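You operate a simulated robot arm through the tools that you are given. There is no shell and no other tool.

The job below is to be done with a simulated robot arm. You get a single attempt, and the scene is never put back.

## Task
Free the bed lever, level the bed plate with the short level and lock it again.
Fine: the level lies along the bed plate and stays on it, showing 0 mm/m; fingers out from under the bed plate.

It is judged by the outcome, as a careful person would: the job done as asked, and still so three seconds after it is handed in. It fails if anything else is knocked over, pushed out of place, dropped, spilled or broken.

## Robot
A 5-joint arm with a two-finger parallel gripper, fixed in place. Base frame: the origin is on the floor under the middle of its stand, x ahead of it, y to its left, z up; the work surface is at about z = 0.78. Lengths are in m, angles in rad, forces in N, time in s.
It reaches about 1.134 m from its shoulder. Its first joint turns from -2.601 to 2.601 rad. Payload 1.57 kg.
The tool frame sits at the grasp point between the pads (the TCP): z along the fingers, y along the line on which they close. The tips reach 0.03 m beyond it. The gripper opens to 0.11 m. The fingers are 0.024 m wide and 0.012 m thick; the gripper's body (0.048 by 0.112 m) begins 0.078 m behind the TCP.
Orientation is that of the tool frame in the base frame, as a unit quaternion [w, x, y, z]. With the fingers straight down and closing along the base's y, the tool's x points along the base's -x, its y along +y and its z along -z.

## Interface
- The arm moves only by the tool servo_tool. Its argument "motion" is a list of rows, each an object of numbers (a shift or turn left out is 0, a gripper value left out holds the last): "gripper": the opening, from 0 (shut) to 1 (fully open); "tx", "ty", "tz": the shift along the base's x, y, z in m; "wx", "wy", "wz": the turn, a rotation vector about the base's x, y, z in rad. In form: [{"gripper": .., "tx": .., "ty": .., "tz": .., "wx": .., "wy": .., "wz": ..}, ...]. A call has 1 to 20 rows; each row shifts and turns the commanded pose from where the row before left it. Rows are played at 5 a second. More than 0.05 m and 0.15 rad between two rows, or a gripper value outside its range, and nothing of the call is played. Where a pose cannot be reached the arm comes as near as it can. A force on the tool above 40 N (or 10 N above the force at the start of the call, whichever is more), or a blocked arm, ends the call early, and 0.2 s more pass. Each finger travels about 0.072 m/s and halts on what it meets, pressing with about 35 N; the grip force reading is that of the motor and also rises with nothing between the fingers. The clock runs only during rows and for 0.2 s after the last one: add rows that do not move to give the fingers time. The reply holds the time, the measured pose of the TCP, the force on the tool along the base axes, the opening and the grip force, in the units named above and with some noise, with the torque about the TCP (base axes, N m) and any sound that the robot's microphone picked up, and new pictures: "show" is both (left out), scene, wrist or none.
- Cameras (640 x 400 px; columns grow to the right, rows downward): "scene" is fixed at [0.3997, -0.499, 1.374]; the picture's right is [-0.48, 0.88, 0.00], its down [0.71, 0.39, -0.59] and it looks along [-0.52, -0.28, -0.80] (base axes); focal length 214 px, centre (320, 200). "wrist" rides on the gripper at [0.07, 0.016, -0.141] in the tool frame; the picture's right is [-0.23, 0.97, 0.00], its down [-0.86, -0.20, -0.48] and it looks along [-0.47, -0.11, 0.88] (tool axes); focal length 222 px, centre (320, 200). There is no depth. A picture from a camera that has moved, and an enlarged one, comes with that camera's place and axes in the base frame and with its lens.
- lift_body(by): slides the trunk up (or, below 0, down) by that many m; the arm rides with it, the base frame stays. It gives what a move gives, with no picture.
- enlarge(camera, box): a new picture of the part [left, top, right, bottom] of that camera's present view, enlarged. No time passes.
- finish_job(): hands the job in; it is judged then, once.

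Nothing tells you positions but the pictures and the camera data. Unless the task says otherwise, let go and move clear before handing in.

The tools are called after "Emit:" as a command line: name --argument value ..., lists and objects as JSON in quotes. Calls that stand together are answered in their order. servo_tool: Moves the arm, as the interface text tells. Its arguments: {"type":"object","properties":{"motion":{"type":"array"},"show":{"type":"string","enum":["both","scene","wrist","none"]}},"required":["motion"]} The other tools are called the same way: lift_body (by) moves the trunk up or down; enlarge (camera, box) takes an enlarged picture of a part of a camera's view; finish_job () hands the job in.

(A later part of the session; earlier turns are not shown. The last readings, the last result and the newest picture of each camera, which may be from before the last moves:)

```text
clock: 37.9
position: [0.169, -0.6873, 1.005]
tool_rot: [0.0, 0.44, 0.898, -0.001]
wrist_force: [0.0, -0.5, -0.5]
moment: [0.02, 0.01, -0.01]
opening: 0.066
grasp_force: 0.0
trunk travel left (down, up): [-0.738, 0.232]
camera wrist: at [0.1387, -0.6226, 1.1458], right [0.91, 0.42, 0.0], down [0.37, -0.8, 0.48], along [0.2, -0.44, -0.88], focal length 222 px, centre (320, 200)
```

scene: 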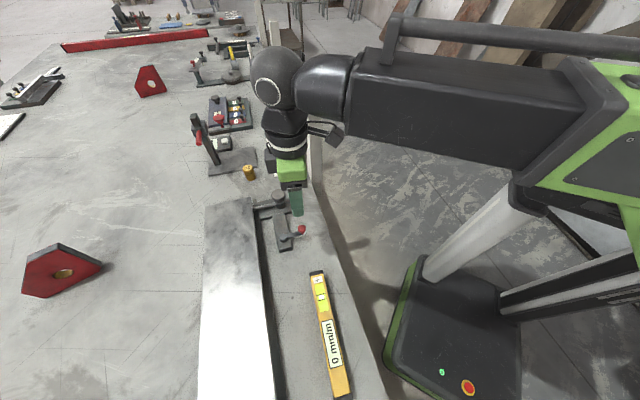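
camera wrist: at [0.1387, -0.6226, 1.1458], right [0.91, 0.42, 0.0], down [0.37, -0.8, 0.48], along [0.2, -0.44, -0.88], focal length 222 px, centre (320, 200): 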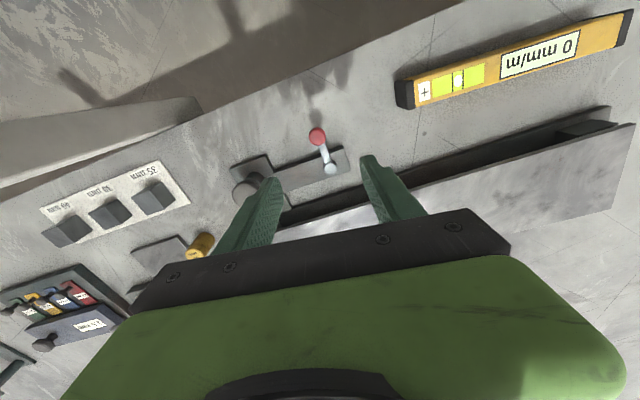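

The lever is free (now swung outward). Now I'll measure the level for picking it up.

Emit:
enlarge --camera "wrist" --box '[384, 0, 640, 160]'

Emit:
enlarge --camera "wrist" --box '[200, 100, 400, 225]'

Emit:
enlarge --camera "scene" --box '[180, 260, 404, 400]'

Emit:
enlarge --camera "wrist" --box '[0, 140, 220, 360]'

```text
2.50 times, centred on (512, 80) of wrist
camera zoom: at [0.1387, -0.6226, 1.1458], right [0.91, 0.42, 0.0], down [0.37, -0.8, 0.48], along [0.2, -0.44, -0.88], focal length 555 px, centre (-160, 500)
```

zoom: 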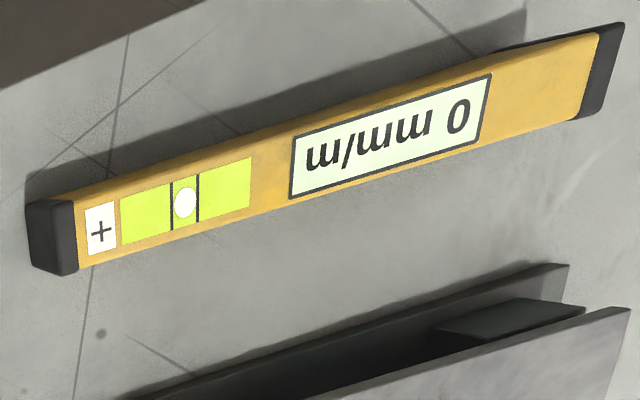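

```text
3.20 times, centred on (300, 162) of wrist
camera zoom: at [0.1387, -0.6226, 1.1458], right [0.91, 0.42, 0.0], down [0.37, -0.8, 0.48], along [0.2, -0.44, -0.88], focal length 711 px, centre (384, 320)
```

zoom: 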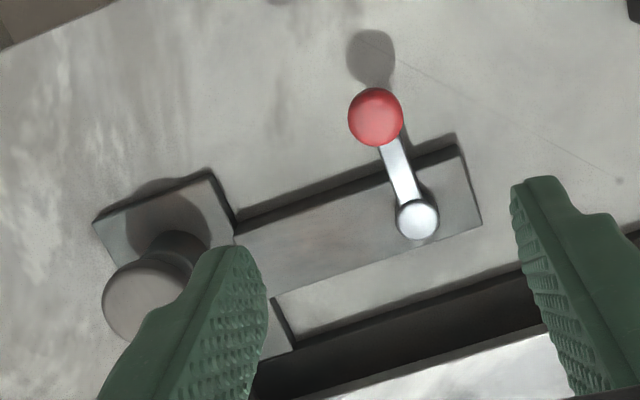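

```text
2.86 times, centred on (292, 330) of scene
camera zoom: at [0.3997, -0.499, 1.374], right [-0.48, 0.88, 0.0], down [0.71, 0.39, -0.59], along [-0.52, -0.28, -0.8], focal length 613 px, centre (400, -171)
```

zoom: 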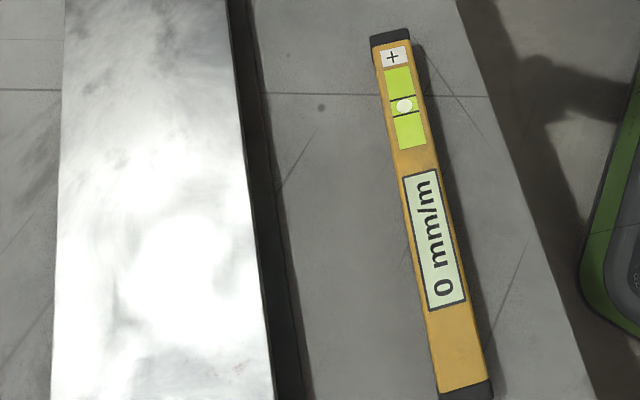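

```text
1.82 times, centred on (110, 250) of wrist
camera zoom: at [0.1387, -0.6226, 1.1458], right [0.91, 0.42, 0.0], down [0.37, -0.8, 0.48], along [0.2, -0.44, -0.88], focal length 404 px, centre (702, 109)
```

zoom: 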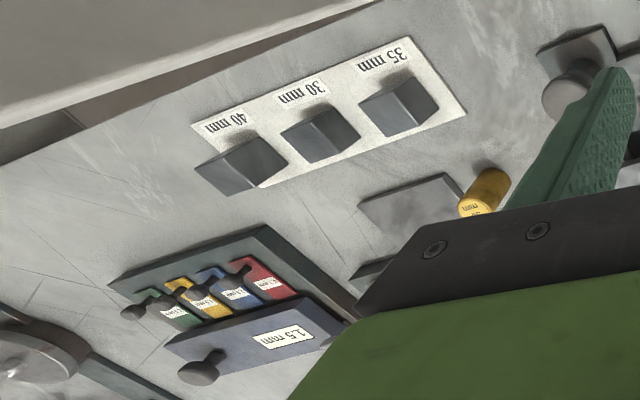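

Level top is at z≈0.83, centred near (0.345, -0.510), lying at 41°; plate centre about (0.390, -0.743) at 45°, top ≈0.835. I'll move above the level with the fingers across it.

Emit:
servo_tool --motion '[{"tx": 0.0147, "ty": 0.01475, "wz": 0.1356, "gripper": 0.7}, {"tx": 0.0147, "ty": 0.01475, "wz": 0.1356}, {"tx": 0.0147, "ty": 0.01475, "wz": 0.1356}, {"tx": 0.0147, "ty": 0.01475, "wz": 0.1356}, {"tx": 0.0147, "ty": 0.01475, "wz": 0.1356}, {"tx": 0.0147, "ty": 0.01475, "wz": 0.1356}, {"tx": 0.0147, "ty": 0.01475, "wz": 0.1356}, {"tx": 0.0147, "ty": 0.01475, "wz": 0.1356}, {"tx": 0.0147, "ty": 0.01475, "wz": 0.1356}, {"tx": 0.0147, "ty": 0.01475, "wz": 0.1356}, {"tx": 0.0147, "ty": 0.01475, "wz": 0.1356}, {"tx": 0.0147, "ty": 0.01475, "wz": 0.1356}, {}]' --show "both"

```text
clock: 40.7
position: [0.3452, -0.5109, 1.0039]
tool_rot: [0.0, -0.351, 0.936, 0.0]
wrist_force: [0.6, -0.2, 0.7]
moment: [-0.01, 0.01, 0.01]
opening: 0.0769
grasp_force: 0.1
trunk travel left (down, up): [-0.738, 0.232]
camera wrist: at [0.2819, -0.5442, 1.1458], right [-0.47, 0.88, 0.0], down [0.78, 0.41, 0.48], along [0.42, 0.22, -0.88], focal length 222 px, centre (320, 200)
```

scene: 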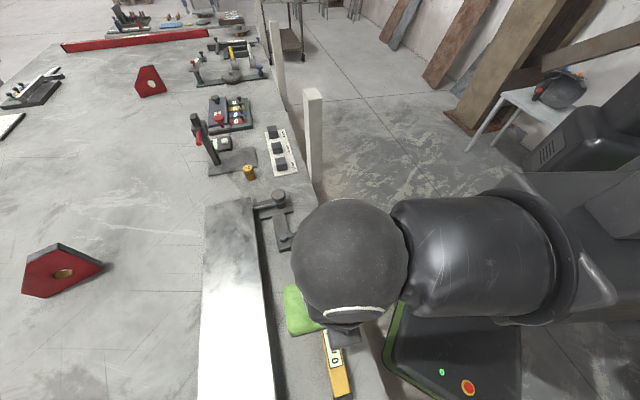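
wrist: 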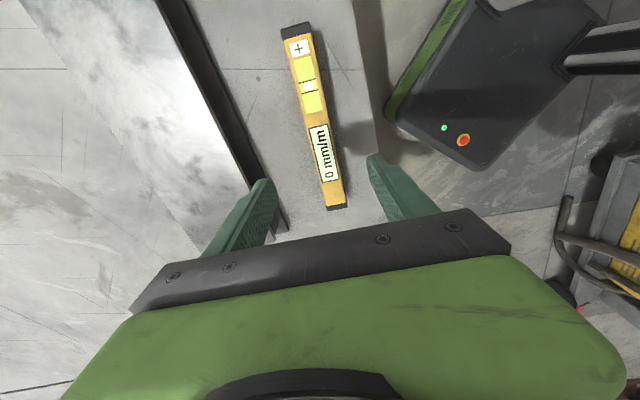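

Emit:
enlarge --camera "wrist" --box '[220, 10, 420, 220]'

```text
1.90 times, centred on (320, 115) of wrist
camera zoom: at [0.2819, -0.5442, 1.1458], right [-0.47, 0.88, 0.0], down [0.78, 0.41, 0.48], along [0.42, 0.22, -0.88], focal length 423 px, centre (320, 362)
```

zoom: 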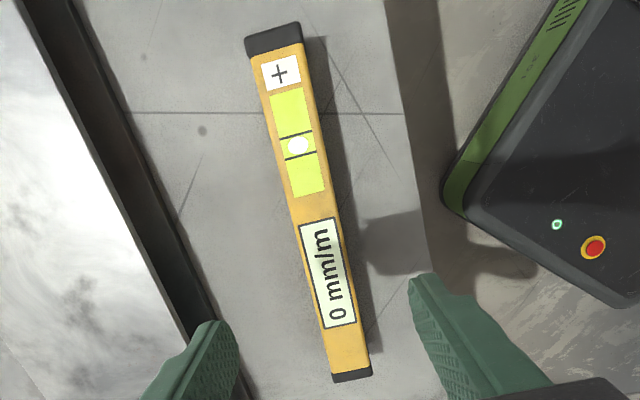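

Level is well centred under the fingers. Lowering in two steps.

Emit:
lift_body --by -0.14

Emit:
servo_tool --motion '[{}]' --show "both"

```text
clock: 42.4
position: [0.3446, -0.5101, 0.8652]
tool_rot: [0.001, -0.351, 0.937, -0.001]
wrist_force: [0.0, -0.6, 0.4]
moment: [0.02, -0.03, 0.02]
opening: 0.0769
grasp_force: 0.1
trunk travel left (down, up): [-0.598, 0.372]
```

```text
clock: 42.8
position: [0.3448, -0.5101, 0.8648]
tool_rot: [-0.001, -0.35, 0.937, -0.001]
wrist_force: [0.5, -0.2, -0.5]
moment: [0.01, -0.02, -0.02]
opening: 0.0771
grasp_force: 0.1
trunk travel left (down, up): [-0.598, 0.372]
camera wrist: at [0.2818, -0.5442, 1.0058], right [-0.47, 0.88, 0.0], down [0.78, 0.41, 0.48], along [0.42, 0.22, -0.88], focal length 222 px, centre (320, 200)
```

scene: 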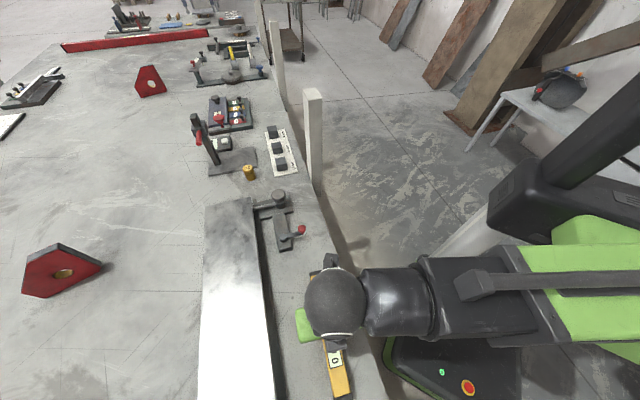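
wrist: 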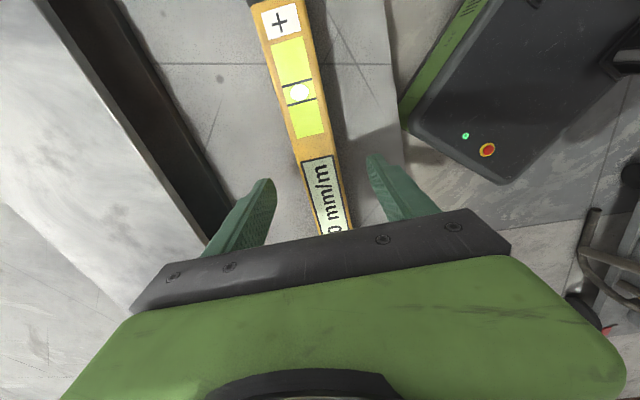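

Emit:
lift_body --by -0.044

Emit:
servo_tool --motion '[{"gripper": 0.15}, {}, {}, {}, {}]' --show "both"

```text
clock: 43.6
position: [0.3445, -0.51, 0.8214]
tool_rot: [0.001, -0.35, 0.937, 0.0]
wrist_force: [0.5, 0.3, 0.1]
moment: [-0.01, -0.02, 0.0]
opening: 0.0768
grasp_force: 0.1
trunk travel left (down, up): [-0.554, 0.416]
```

```text
clock: 44.9
position: [0.3455, -0.5105, 0.8206]
tool_rot: [0.0, -0.35, 0.937, -0.001]
wrist_force: [-0.6, -0.6, 2.2]
moment: [0.06, 0.05, 0.2]
opening: 0.0335
grasp_force: 34.6
trunk travel left (down, up): [-0.554, 0.416]
camera wrist: at [0.2817, -0.5442, 0.9619], right [-0.47, 0.88, 0.0], down [0.78, 0.41, 0.48], along [0.42, 0.22, -0.88], focal length 222 px, centre (320, 200)
```

scene: 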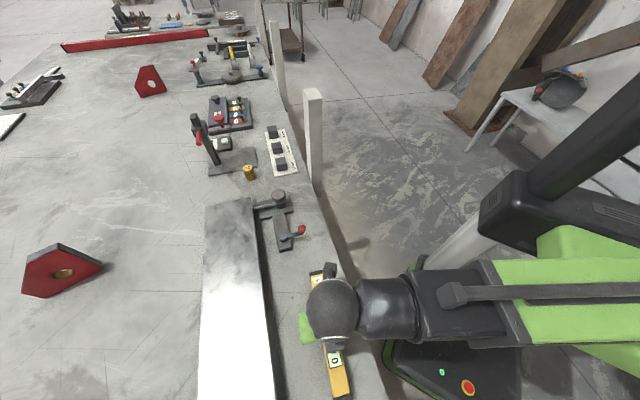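
wrist: 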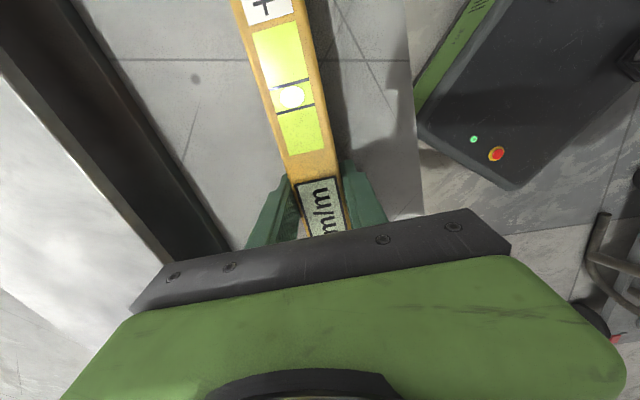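

The level is gripped (33.5 mm wide). Lifting it.

Emit:
lift_body --by 0.12

Emit:
servo_tool --motion '[{}]' --show "wrist"

```text
clock: 46.4
position: [0.3454, -0.5104, 0.9405]
tool_rot: [0.001, -0.35, 0.937, 0.0]
wrist_force: [-0.1, -0.7, -3.1]
moment: [0.01, -0.04, -0.02]
opening: 0.0338
grasp_force: 34.5
trunk travel left (down, up): [-0.674, 0.296]
```

```text
clock: 46.8
position: [0.3451, -0.5102, 0.9396]
tool_rot: [0.001, -0.35, 0.937, 0.0]
wrist_force: [-0.1, -0.4, -2.9]
moment: [0.0, -0.01, 0.0]
opening: 0.0338
grasp_force: 35.0
trunk travel left (down, up): [-0.674, 0.296]
camera wrist: at [0.2819, -0.5443, 1.0817], right [-0.47, 0.88, 0.0], down [0.78, 0.41, 0.48], along [0.42, 0.22, -0.88], focal length 222 px, centre (320, 200)
```

wrist: 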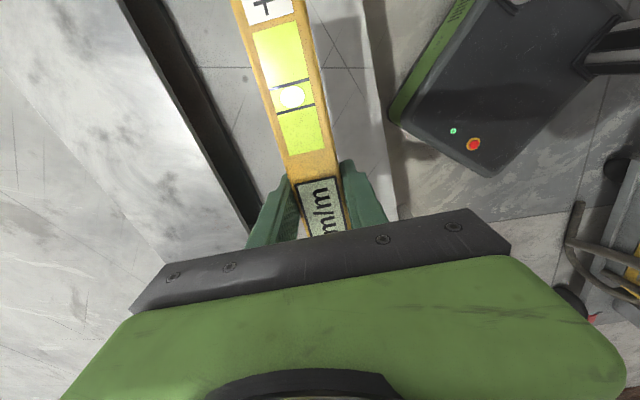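

Level held securely (about 0.3 kg). Carrying it over the middle of the plate and aligning to it.

Emit:
servo_tool --motion '[{"tx": 0.0075, "ty": -0.0388, "wz": 0.0103}, {"tx": 0.0075, "ty": -0.0388, "wz": 0.0103}, {"tx": 0.0075, "ty": -0.0388, "wz": 0.0103}, {"tx": 0.0075, "ty": -0.0388, "wz": 0.0103}, {"tx": 0.0075, "ty": -0.0388, "wz": 0.0103}, {"tx": 0.0075, "ty": -0.0388, "wz": 0.0103}, {}]' --show "both"

```text
clock: 48.4
position: [0.3914, -0.7409, 0.9404]
tool_rot: [0.0, -0.379, 0.926, 0.0]
wrist_force: [0.1, -0.3, -3.4]
moment: [0.01, 0.02, -0.02]
opening: 0.0336
grasp_force: 35.5
trunk travel left (down, up): [-0.674, 0.296]
camera wrist: at [0.3308, -0.7795, 1.0816], right [-0.52, 0.85, 0.0], down [0.75, 0.46, 0.48], along [0.41, 0.25, -0.88], focal length 222 px, centre (320, 200)
```

scene: 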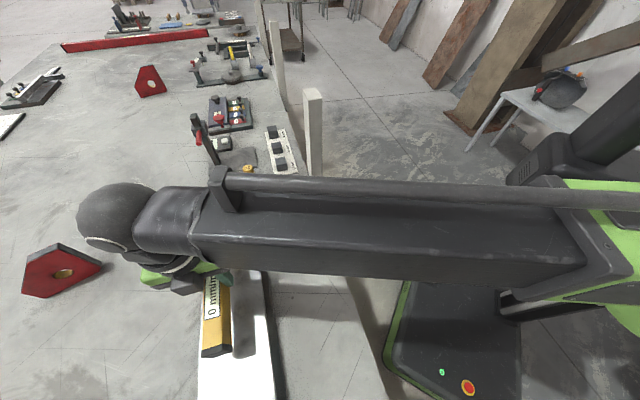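
wrist: 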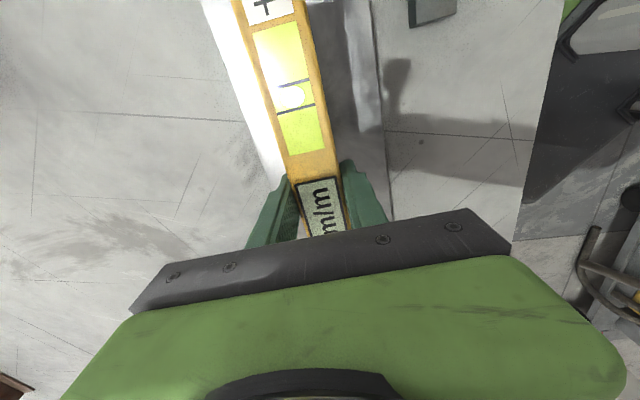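

Emit:
enlarge --camera "wrist" --box '[180, 0, 420, 220]'

Emit:
enlarge --camera "scene" --box '[170, 240, 300, 400]'

```text
1.82 times, centred on (300, 110) of wrist
camera zoom: at [0.3308, -0.7795, 1.0816], right [-0.52, 0.85, 0.0], down [0.75, 0.46, 0.48], along [0.41, 0.25, -0.88], focal length 404 px, centre (356, 364)
```

zoom: 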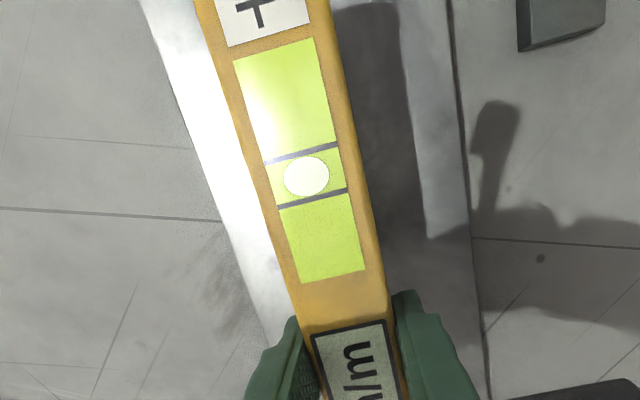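

```text
2.50 times, centred on (235, 320) of scene
camera zoom: at [0.3997, -0.499, 1.374], right [-0.48, 0.88, 0.0], down [0.71, 0.39, -0.59], along [-0.52, -0.28, -0.8], focal length 536 px, centre (532, -100)
```

zoom: 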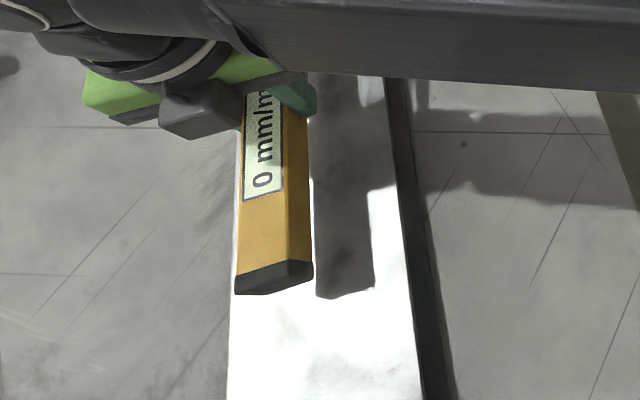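

The level is centred over the plate and parallel to it. Lowering gradually until it touches.

Emit:
lift_body --by -0.052

Emit:
enlarge --camera "scene" --box '[170, 240, 300, 400]'

```text
clock: 49.3
position: [0.3928, -0.7402, 0.8883]
tool_rot: [0.0, -0.378, 0.926, 0.0]
wrist_force: [-0.5, -0.1, -1.5]
moment: [0.0, -0.06, 0.01]
opening: 0.0335
grasp_force: 34.6
trunk travel left (down, up): [-0.622, 0.348]
```

```text
2.50 times, centred on (235, 320) of scene
camera zoom: at [0.3997, -0.499, 1.374], right [-0.48, 0.88, 0.0], down [0.71, 0.39, -0.59], along [-0.52, -0.28, -0.8], focal length 536 px, centre (532, -100)
```

zoom: 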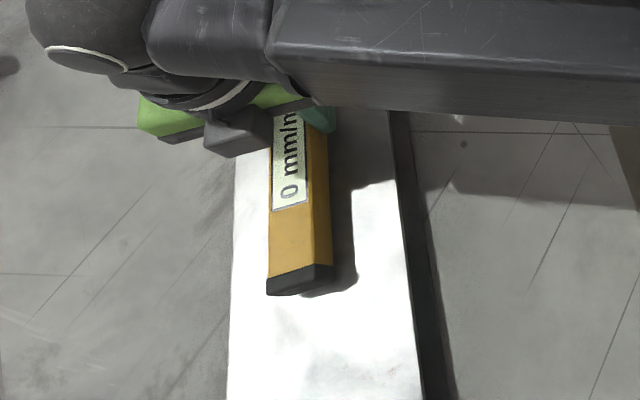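

Emit:
lift_body --by -0.006

```text
clock: 49.8
position: [0.3925, -0.7405, 0.8822]
tool_rot: [-0.001, -0.379, 0.925, 0.001]
wrist_force: [0.8, 0.5, -2.9]
moment: [-0.02, -0.01, 0.0]
opening: 0.0339
grasp_force: 35.0
trunk travel left (down, up): [-0.616, 0.354]
```

Emit:
lift_body --by -0.004

```text
clock: 50.4
position: [0.3917, -0.7406, 0.8781]
tool_rot: [0.001, -0.378, 0.926, -0.001]
wrist_force: [-0.2, -3.3, 6.2]
moment: [0.69, -0.62, -0.15]
opening: 0.0337
grasp_force: 35.3
trunk travel left (down, up): [-0.612, 0.358]
```

The far end of the level touched first, so the plate's near end is lower. I'll release gradually so the level settles gently.

Emit:
servo_tool --motion '[{"gripper": 0.29}, {"gripper": 0.3}, {"gripper": 0.305}, {"gripper": 0.31}, {"gripper": 0.315}, {"gripper": 0.32}, {"gripper": 0.33}, {"gripper": 0.35}, {}]' --show "both"

```text
clock: 52.4
position: [0.3924, -0.7412, 0.8781]
tool_rot: [0.001, -0.379, 0.925, 0.0]
wrist_force: [-0.2, 0.2, 0.5]
moment: [0.01, 0.02, -0.02]
opening: 0.0387
grasp_force: 0.1
trunk travel left (down, up): [-0.612, 0.358]
camera wrist: at [0.3309, -0.7791, 1.0198], right [-0.52, 0.85, 0.0], down [0.75, 0.46, 0.48], along [0.41, 0.25, -0.88], focal length 222 px, centre (320, 200)
```

scene: 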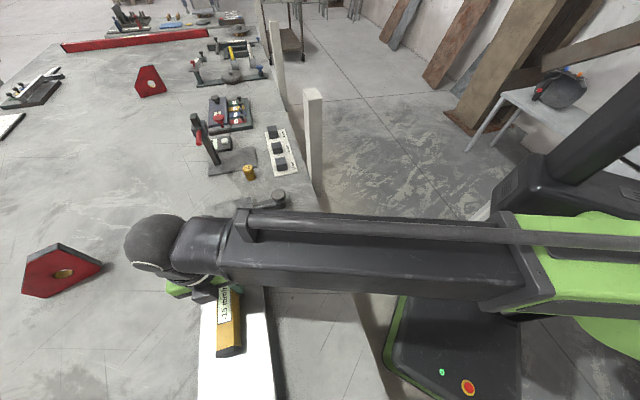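
wrist: 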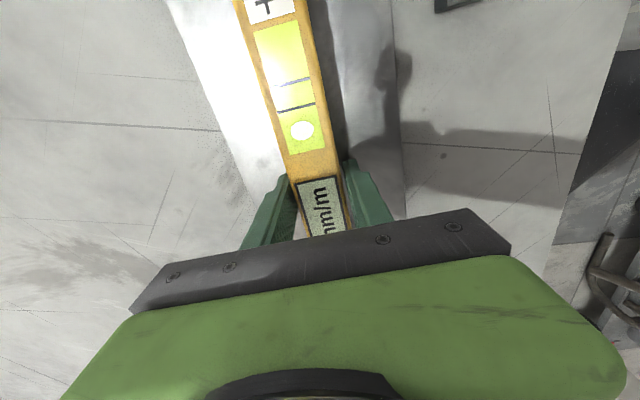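

The level is down on the plate and reads about -15 mm/m (bubble toward the far end). Opening fully and lifting clear.

Emit:
servo_tool --motion '[{"gripper": 0.5}, {"gripper": 0.6}, {}]' --show "none"

Emit:
enlarge --camera "scene" --box '[180, 270, 280, 370]'

```text
clock: 53.2
position: [0.3917, -0.7416, 0.8795]
tool_rot: [0.0, -0.379, 0.925, 0.0]
wrist_force: [-0.7, 0.5, -0.1]
moment: [0.04, -0.03, -0.02]
opening: 0.066
grasp_force: 0.1
trunk travel left (down, up): [-0.612, 0.358]
```

```text
4.00 times, centred on (230, 320) of scene
camera zoom: at [0.3997, -0.499, 1.374], right [-0.48, 0.88, 0.0], down [0.71, 0.39, -0.59], along [-0.52, -0.28, -0.8], focal length 858 px, centre (680, -280)
```

zoom: 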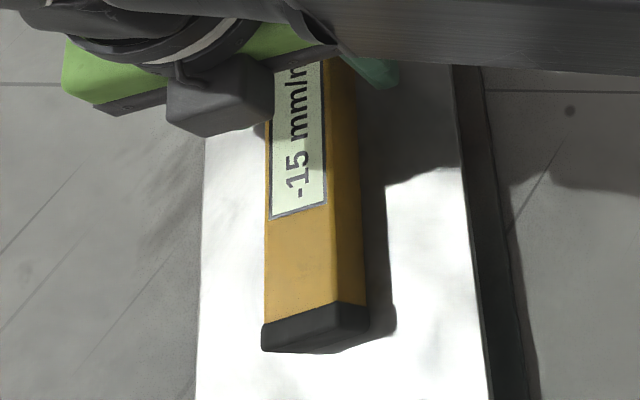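

Reads -15 mm/m. Lifting clear of the level, then moving to above the grey knob with the wrist in the middle of its roll range.

Emit:
lift_body --by 0.13

Emit:
servo_tool --motion '[{"tx": -0.0182, "ty": -0.0042, "wz": -0.1385}, {"tx": -0.0182, "ty": -0.0042, "wz": -0.1385}, {"tx": -0.0182, "ty": -0.0042, "wz": -0.1385}, {"tx": -0.0182, "ty": -0.0042, "wz": -0.1385}, {"tx": -0.0182, "ty": -0.0042, "wz": -0.1385}, {"tx": -0.0182, "ty": -0.0042, "wz": -0.1385}, {"tx": -0.0182, "ty": -0.0042, "wz": -0.1385}, {"tx": -0.0182, "ty": -0.0042, "wz": -0.1385}, {"tx": -0.0182, "ty": -0.0042, "wz": -0.1385}, {"tx": -0.0182, "ty": -0.0042, "wz": -0.1385}, {"tx": -0.0182, "ty": -0.0042, "wz": -0.1385}, {"tx": -0.0182, "ty": -0.0042, "wz": -0.1385}, {"tx": -0.0182, "ty": -0.0042, "wz": -0.1385}, {"tx": -0.0182, "ty": -0.0042, "wz": -0.1385}, {"tx": -0.0182, "ty": -0.0042, "wz": -0.1385}, {"tx": -0.0182, "ty": -0.0042, "wz": -0.1385}, {}]' --show "both"

```text
clock: 54.7
position: [0.3923, -0.7417, 1.0087]
tool_rot: [0.0, -0.379, 0.926, -0.001]
wrist_force: [0.1, -0.3, 0.9]
moment: [0.0, 0.01, 0.02]
opening: 0.0661
grasp_force: 0.0
trunk travel left (down, up): [-0.742, 0.228]
```

```text
clock: 58.3
position: [0.1004, -0.8078, 1.0099]
tool_rot: [0.0, 0.66, 0.751, 0.001]
wrist_force: [0.6, 0.5, -0.3]
moment: [0.01, 0.03, 0.01]
opening: 0.0659
grasp_force: 0.0
trunk travel left (down, up): [-0.742, 0.228]
camera wrist: at [0.1082, -0.7368, 1.1498], right [0.99, -0.1, 0.0], down [-0.09, -0.87, 0.48], along [-0.05, -0.48, -0.88], focal length 222 px, centre (320, 200)
```

scene: 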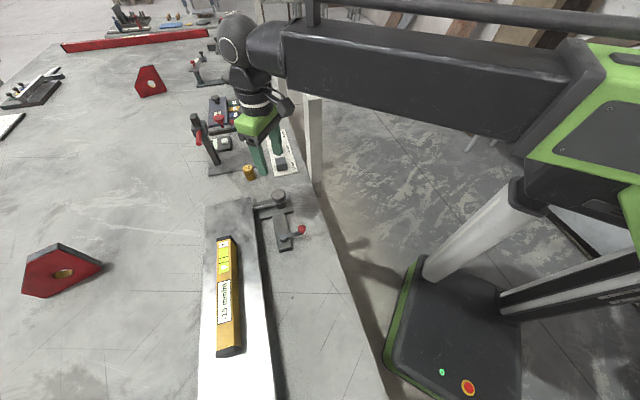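
wrist: 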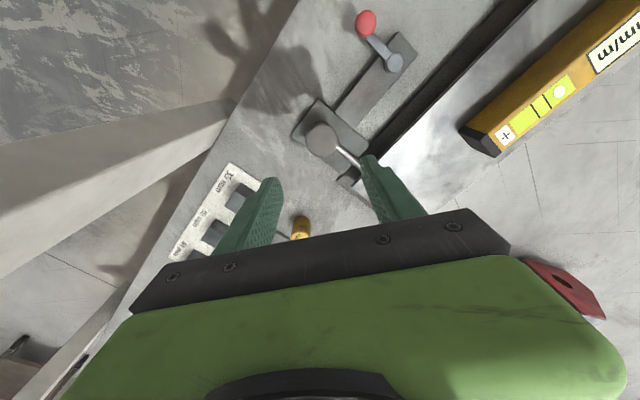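

The arm is over the knob, and the scene camera sees the level's display clearly. Let me refine the knob position and check clearance to the white post.

Emit:
enlarge --camera "wrist" --box '[270, 80, 430, 200]'

Emit:
enlarge --camera "scene" --box '[190, 225, 270, 365]'

Emit:
enlarge --camera "scene" --box '[200, 0, 400, 220]'

```text
3.33 times, centred on (350, 140) of wrist
camera zoom: at [0.1082, -0.7368, 1.1498], right [0.99, -0.1, 0.0], down [-0.09, -0.87, 0.48], along [-0.05, -0.48, -0.88], focal length 740 px, centre (220, 400)
```

zoom: 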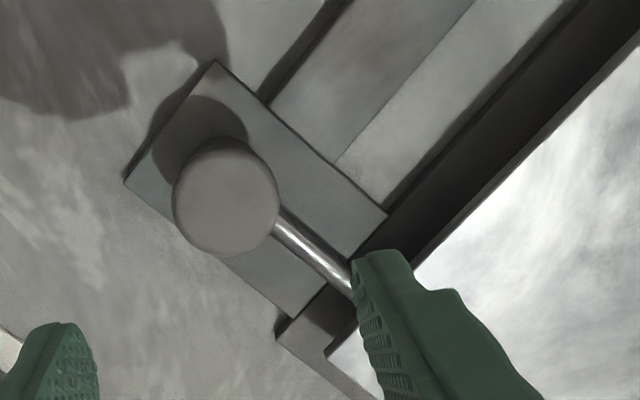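

```text
2.86 times, centred on (230, 295) of scene
camera zoom: at [0.3997, -0.499, 1.374], right [-0.48, 0.88, 0.0], down [0.71, 0.39, -0.59], along [-0.52, -0.28, -0.8], focal length 613 px, centre (577, -71)
```

zoom: 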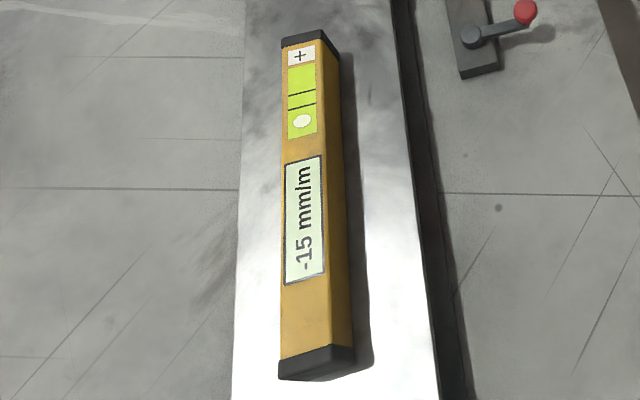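

```text
1.82 times, centred on (300, 110) of scene
camera zoom: at [0.3997, -0.499, 1.374], right [-0.48, 0.88, 0.0], down [0.71, 0.39, -0.59], along [-0.52, -0.28, -0.8], focal length 390 px, centre (356, 364)
```

zoom: 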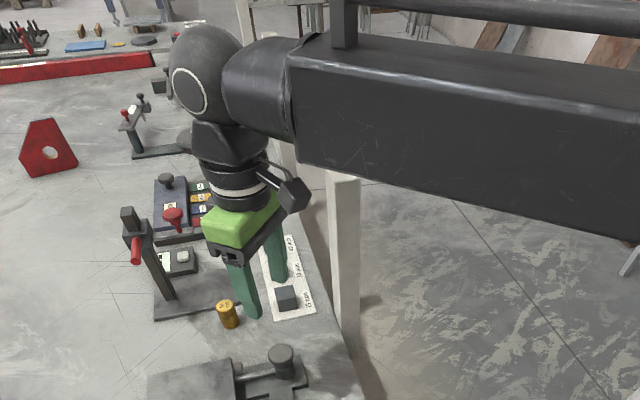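

The knob centre is at about (0.103, -0.809), 42 mm across; the post stays about 7 cm clear. Centering and coming down over the knob.

Emit:
servo_tool --motion '[{"tx": 0.002, "ty": -0.0012}, {}]' --show "none"

Emit:
lift_body --by -0.1

Emit:
servo_tool --motion '[{}]' --show "both"

```text
clock: 58.9
position: [0.1022, -0.809, 1.009]
tool_rot: [0.0, 0.66, 0.751, 0.0]
wrist_force: [-0.1, 0.3, -0.1]
moment: [-0.04, -0.02, 0.0]
opening: 0.0659
grasp_force: 0.1
trunk travel left (down, up): [-0.742, 0.228]
```

```text
clock: 60.3
position: [0.1027, -0.8088, 0.909]
tool_rot: [0.001, 0.659, 0.752, 0.0]
wrist_force: [0.0, -0.8, 0.0]
moment: [0.01, 0.02, 0.03]
opening: 0.066
grasp_force: 0.0
trunk travel left (down, up): [-0.642, 0.328]
```

```text
clock: 60.7
position: [0.1026, -0.8097, 0.9084]
tool_rot: [0.0, 0.659, 0.752, 0.001]
wrist_force: [-1.0, -0.4, -0.1]
moment: [0.01, 0.0, -0.01]
opening: 0.0662
grasp_force: 0.1
trunk travel left (down, up): [-0.642, 0.328]
camera wrist: at [0.1102, -0.7382, 1.0498], right [1.0, -0.1, 0.0], down [-0.09, -0.87, 0.48], along [-0.05, -0.48, -0.88], focal length 222 px, centre (320, 200)
```

scene: 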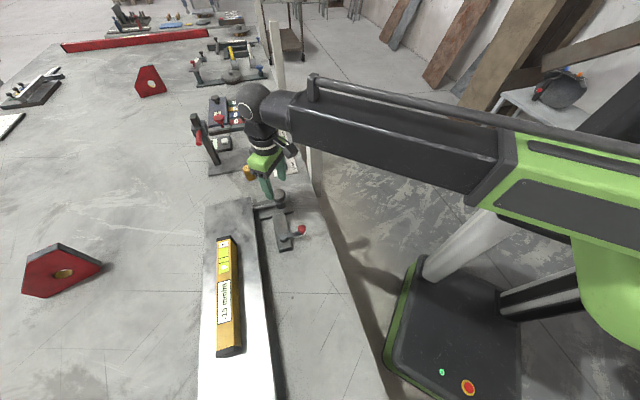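
wrist: 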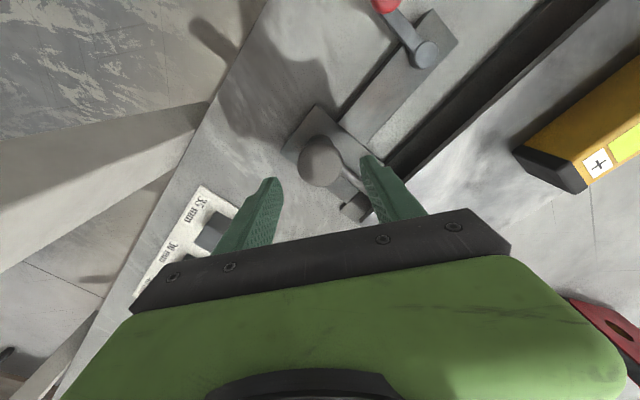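

Aligned. Lowering onto the knob disc and gripping it.

Emit:
lift_body --by -0.043

Emit:
servo_tool --motion '[{"gripper": 0.3}, {}, {}, {}]' --show "both"

```text
clock: 61.5
position: [0.102, -0.8088, 0.865]
tool_rot: [-0.001, 0.659, 0.752, 0.0]
wrist_force: [0.0, 0.3, -0.7]
moment: [0.02, -0.01, 0.01]
opening: 0.0657
grasp_force: 0.1
trunk travel left (down, up): [-0.599, 0.371]
```

```text
clock: 62.5
position: [0.1021, -0.8088, 0.865]
tool_rot: [0.0, 0.659, 0.752, 0.0]
wrist_force: [-1.7, -0.7, 0.3]
moment: [0.05, 0.16, 0.03]
opening: 0.0432
grasp_force: 44.7
trunk travel left (down, up): [-0.599, 0.371]
camera wrist: at [0.1099, -0.7383, 1.0068], right [1.0, -0.1, 0.0], down [-0.09, -0.87, 0.48], along [-0.05, -0.48, -0.88], focal length 222 px, centre (320, 200)
```

scene: 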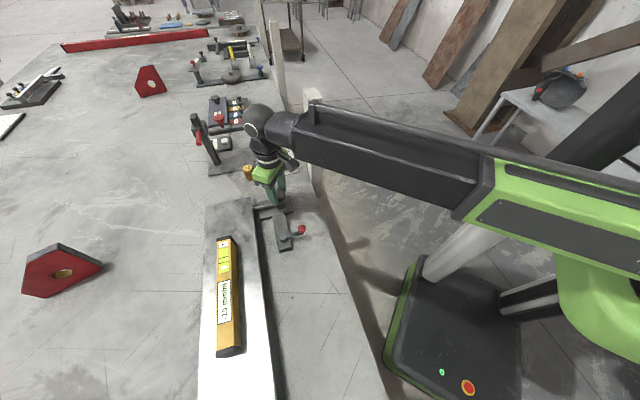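
wrist: 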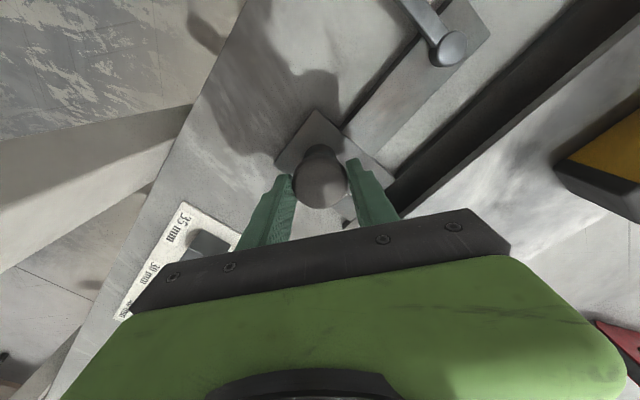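

Gripped the knob (43 mm). I'll try a small counter-clockwise turn and see how the level responds.

Emit:
servo_tool --motion '[{"wz": 0.1}, {"wz": 0.1}, {"wz": 0.1}, {}, {}]' --show "both"

Emit:
enlarge --camera "scene" --box '[190, 225, 270, 365]'

```text
clock: 63.7
position: [0.1026, -0.8097, 0.8667]
tool_rot: [0.0, 0.54, 0.842, -0.001]
wrist_force: [-6.7, -3.5, 2.6]
moment: [0.21, 0.51, -0.02]
opening: 0.0431
grasp_force: 44.8
trunk travel left (down, up): [-0.599, 0.371]
camera wrist: at [0.0883, -0.7394, 1.0067], right [0.98, 0.2, 0.0], down [0.18, -0.86, 0.48], along [0.1, -0.47, -0.88], focal length 222 px, centre (320, 200)
```

scene: 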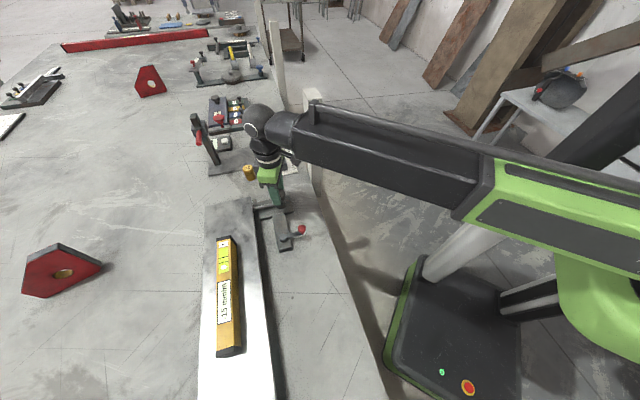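
wrist: 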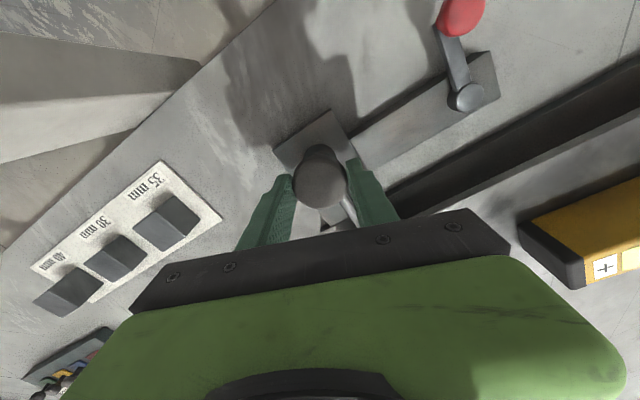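

```text
2.86 times, centred on (230, 295) of scene
camera zoom: at [0.3997, -0.499, 1.374], right [-0.48, 0.88, 0.0], down [0.71, 0.39, -0.59], along [-0.52, -0.28, -0.8], focal length 613 px, centre (577, -71)
```

zoom: 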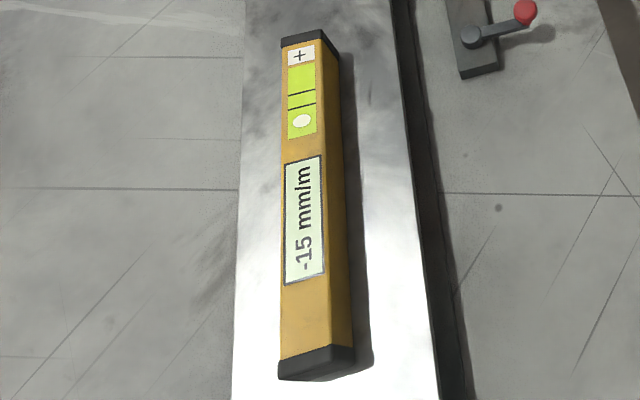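

No change yet after 17°. I'll keep turning the same way, watching force and reading.

Emit:
servo_tool --motion '[{"wz": 0.14}, {"wz": 0.14}, {"wz": 0.14}, {"wz": 0.14}, {"wz": 0.14}, {"wz": 0.14}, {}]' --show "both"

Emit:
enlarge --camera "scene" --box '[190, 225, 270, 365]'

```text
clock: 65.3
position: [0.1012, -0.8099, 0.865]
tool_rot: [0.001, 0.148, 0.989, -0.001]
wrist_force: [-13.6, -5.1, 2.3]
moment: [-0.04, 0.77, -0.03]
opening: 0.043
grasp_force: 45.2
trunk travel left (down, up): [-0.599, 0.371]
camera wrist: at [0.0402, -0.7738, 1.0067], right [0.5, 0.86, 0.0], down [0.76, -0.44, 0.48], along [0.41, -0.24, -0.88], focal length 222 px, centre (320, 200)
```

scene: 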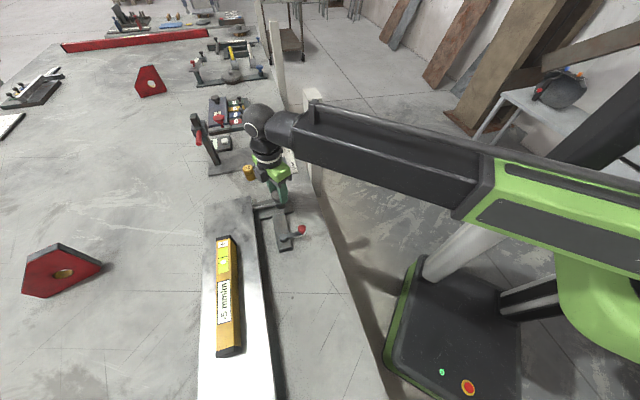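
wrist: 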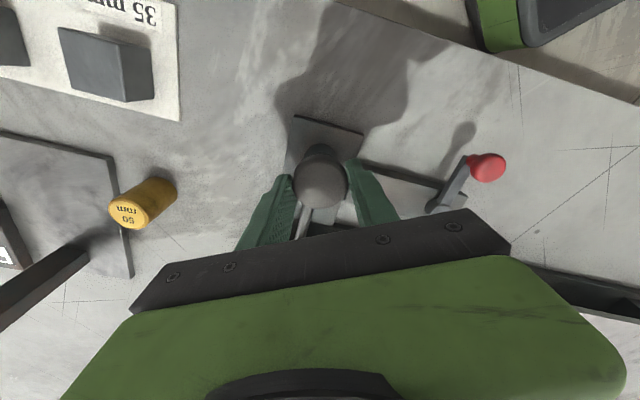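

```text
2.86 times, centred on (230, 295) of scene
camera zoom: at [0.3997, -0.499, 1.374], right [-0.48, 0.88, 0.0], down [0.71, 0.39, -0.59], along [-0.52, -0.28, -0.8], focal length 613 px, centre (577, -71)
```

zoom: 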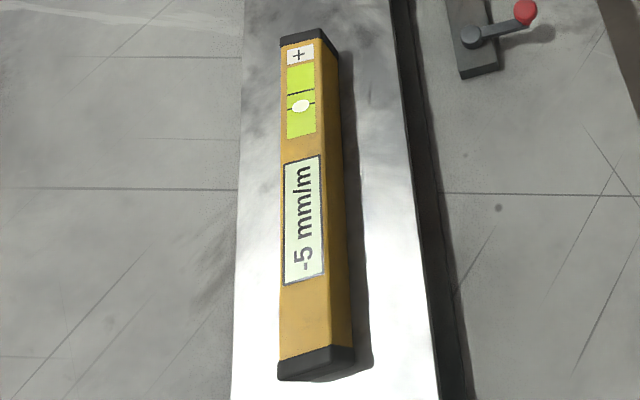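

Turning counter-clockwise works: now -5 mm/m (about 12 mm/m per rad). I'll turn a bit more, easing the sideways load slightly.

Emit:
servo_tool --motion '[{"tx": -0.001, "ty": -0.0004, "wz": 0.08}, {"wz": 0.08}, {"wz": 0.08}, {"wz": 0.06}, {}, {}]' --show "scene"

Emit:
enlarge --camera "scene" --box '[200, 230, 260, 330]'

```text
clock: 66.7
position: [0.1011, -0.8097, 0.8663]
tool_rot: [0.0, 0.0, 1.0, 0.0]
wrist_force: [-1.9, -2.3, 2.5]
moment: [-0.08, -0.22, -0.01]
opening: 0.0428
grasp_force: 45.3
trunk travel left (down, up): [-0.599, 0.371]
```

scene: 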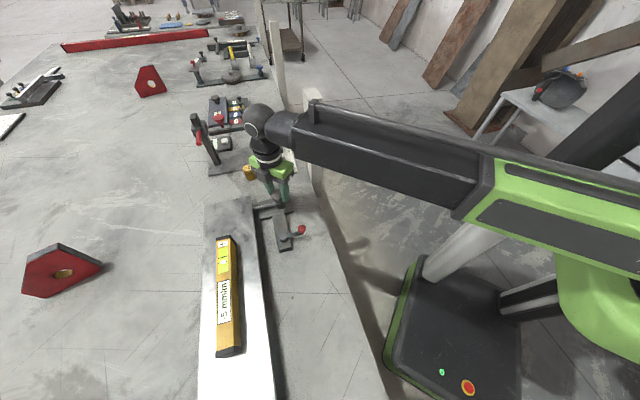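

```text
4.00 times, centred on (230, 280) of scene
camera zoom: at [0.3997, -0.499, 1.374], right [-0.48, 0.88, 0.0], down [0.71, 0.39, -0.59], along [-0.52, -0.28, -0.8], focal length 858 px, centre (680, -120)
```

zoom: 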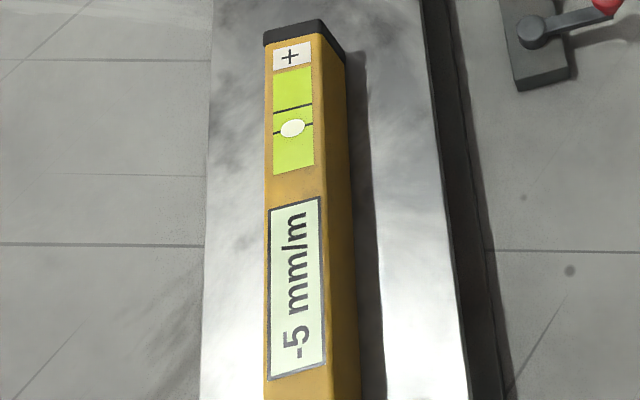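

Still -5 after 0.3 rad, so the knob's response isn't simply proportional (perhaps slip or backlash). I'll turn a bit more and observe.

Emit:
servo_tool --motion '[{"wz": 0.14}, {"wz": 0.14}, {}, {}]' --show "both"

Emit:
enlarge --camera "scene" --box '[200, 230, 260, 330]'

```text
clock: 67.7
position: [0.1015, -0.8096, 0.8645]
tool_rot: [0.001, -0.14, 0.99, -0.001]
wrist_force: [1.9, -8.9, 6.9]
moment: [-0.07, -1.03, 0.0]
opening: 0.0431
grasp_force: 45.0
trunk travel left (down, up): [-0.599, 0.371]
camera wrist: at [0.0304, -0.8139, 1.0067], right [-0.05, 1.0, 0.0], down [0.88, 0.05, 0.48], along [0.48, 0.02, -0.88], focal length 222 px, centre (320, 200)
```

scene: 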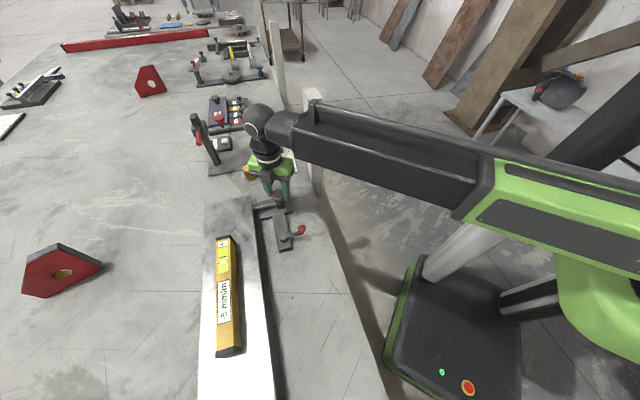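
wrist: 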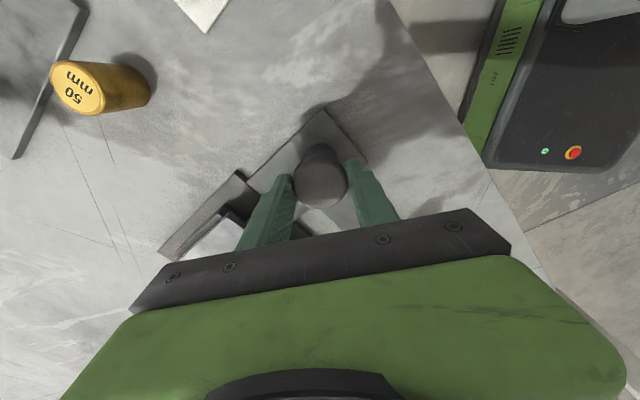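

```text
4.00 times, centred on (230, 280) of scene
camera zoom: at [0.3997, -0.499, 1.374], right [-0.48, 0.88, 0.0], down [0.71, 0.39, -0.59], along [-0.52, -0.28, -0.8], focal length 858 px, centre (680, -120)
```

zoom: 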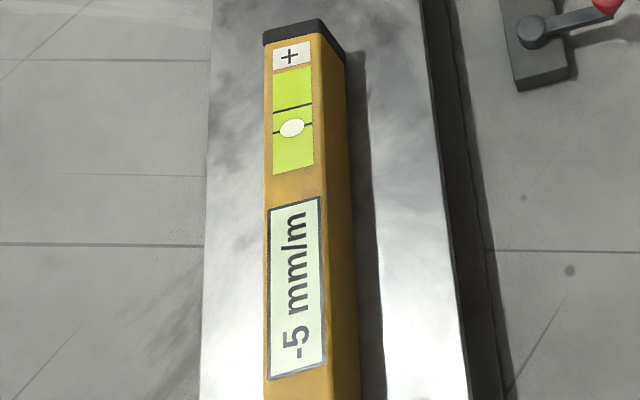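

Unchanged at -5. I'll check whether turning back a little changes the reading, to tell slip from backlash.

Emit:
servo_tool --motion '[{"wz": -0.14}, {"wz": -0.14}, {"wz": -0.14}, {}, {}]' --show "scene"

Emit:
enlarge --camera "scene" --box '[200, 230, 260, 330]'

```text
clock: 68.9
position: [0.1018, -0.8094, 0.8654]
tool_rot: [0.0, 0.07, 0.998, -0.002]
wrist_force: [1.2, -15.4, 12.3]
moment: [-0.46, 0.19, -0.05]
opening: 0.0429
grasp_force: 45.3
trunk travel left (down, up): [-0.599, 0.371]
```

scene: 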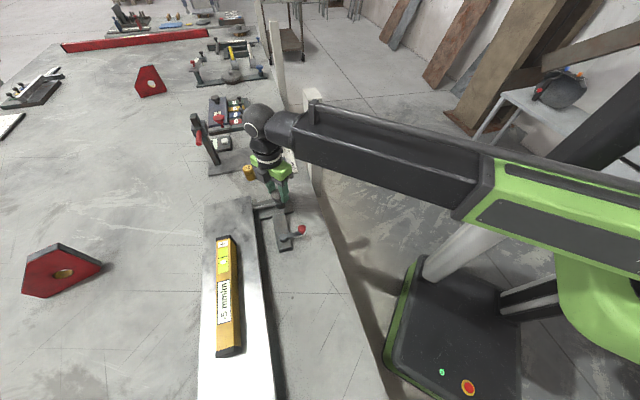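

```text
4.00 times, centred on (230, 280) of scene
camera zoom: at [0.3997, -0.499, 1.374], right [-0.48, 0.88, 0.0], down [0.71, 0.39, -0.59], along [-0.52, -0.28, -0.8], focal length 858 px, centre (680, -120)
```

zoom: 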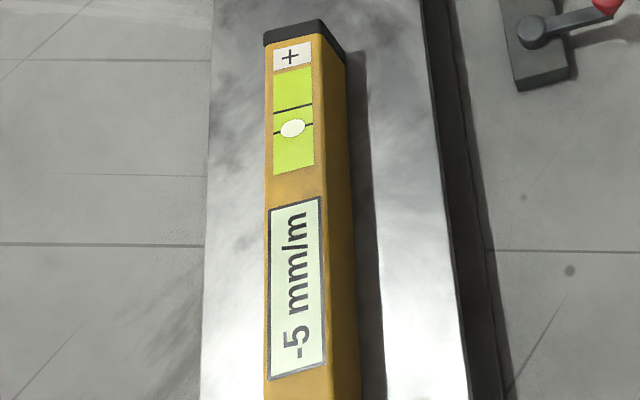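

No change turning back either, so the fingers are probably slipping and side load is building. I'll release, lift off and look at the adjuster closely.

Emit:
servo_tool --motion '[{"gripper": 0.6}, {}, {}]' --show "scene"

Emit:
enlarge --camera "scene" --box '[200, 230, 260, 330]'

```text
clock: 69.7
position: [0.1024, -0.8097, 0.8642]
tool_rot: [-0.001, 0.07, 0.998, 0.0]
wrist_force: [-0.4, -0.3, -0.1]
moment: [0.01, -0.01, 0.01]
opening: 0.066
grasp_force: 0.0
trunk travel left (down, up): [-0.599, 0.371]
```

scene: 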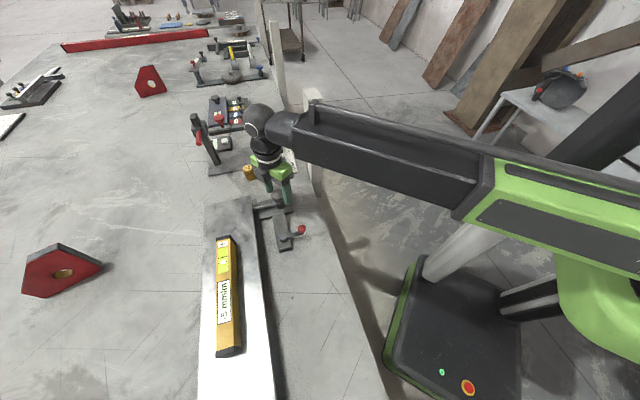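

```text
4.00 times, centred on (230, 280) of scene
camera zoom: at [0.3997, -0.499, 1.374], right [-0.48, 0.88, 0.0], down [0.71, 0.39, -0.59], along [-0.52, -0.28, -0.8], focal length 858 px, centre (680, -120)
```

zoom: 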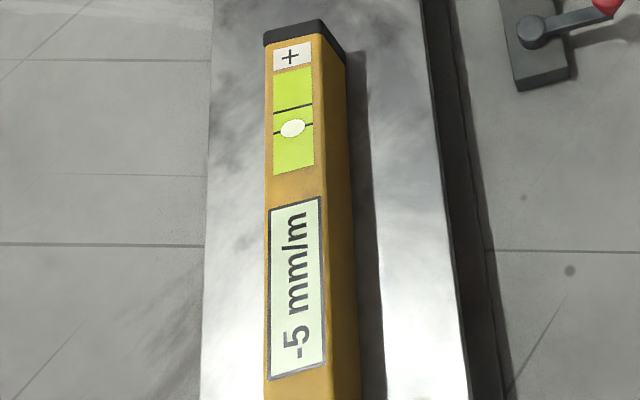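

Emit:
lift_body --by 0.06

Emit:
servo_tool --motion '[{}]' --show "wrist"

Emit:
enlarge --camera "wrist" --box '[230, 90, 410, 220]'

```text
clock: 70.7
position: [0.1008, -0.8095, 0.9256]
tool_rot: [0.001, 0.07, 0.998, -0.001]
wrist_force: [0.2, 0.4, -1.2]
moment: [0.03, 0.01, 0.03]
opening: 0.066
grasp_force: 0.1
trunk travel left (down, up): [-0.659, 0.311]
```

```text
clock: 71.1
position: [0.1013, -0.8087, 0.9257]
tool_rot: [0.001, 0.071, 0.998, 0.0]
wrist_force: [-0.5, 0.3, -0.2]
moment: [-0.01, 0.02, -0.01]
opening: 0.0659
grasp_force: 0.0
trunk travel left (down, up): [-0.659, 0.311]
camera wrist: at [0.0351, -0.7837, 1.0667], right [0.36, 0.93, 0.0], down [0.82, -0.32, 0.48], along [0.45, -0.17, -0.88], focal length 222 px, centre (320, 200)
```

wrist: 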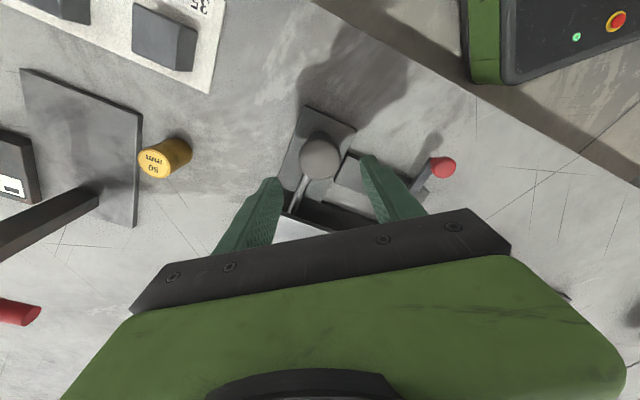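

```text
3.08 times, centred on (320, 155) of wrist
camera zoom: at [0.0351, -0.7837, 1.0667], right [0.36, 0.93, 0.0], down [0.82, -0.32, 0.48], along [0.45, -0.17, -0.88], focal length 684 px, centre (320, 338)
```

zoom: 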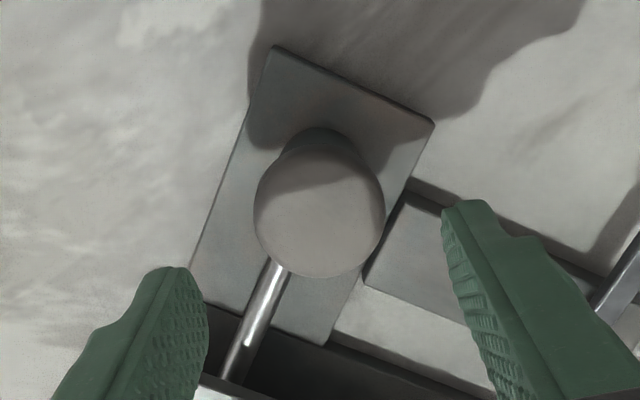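

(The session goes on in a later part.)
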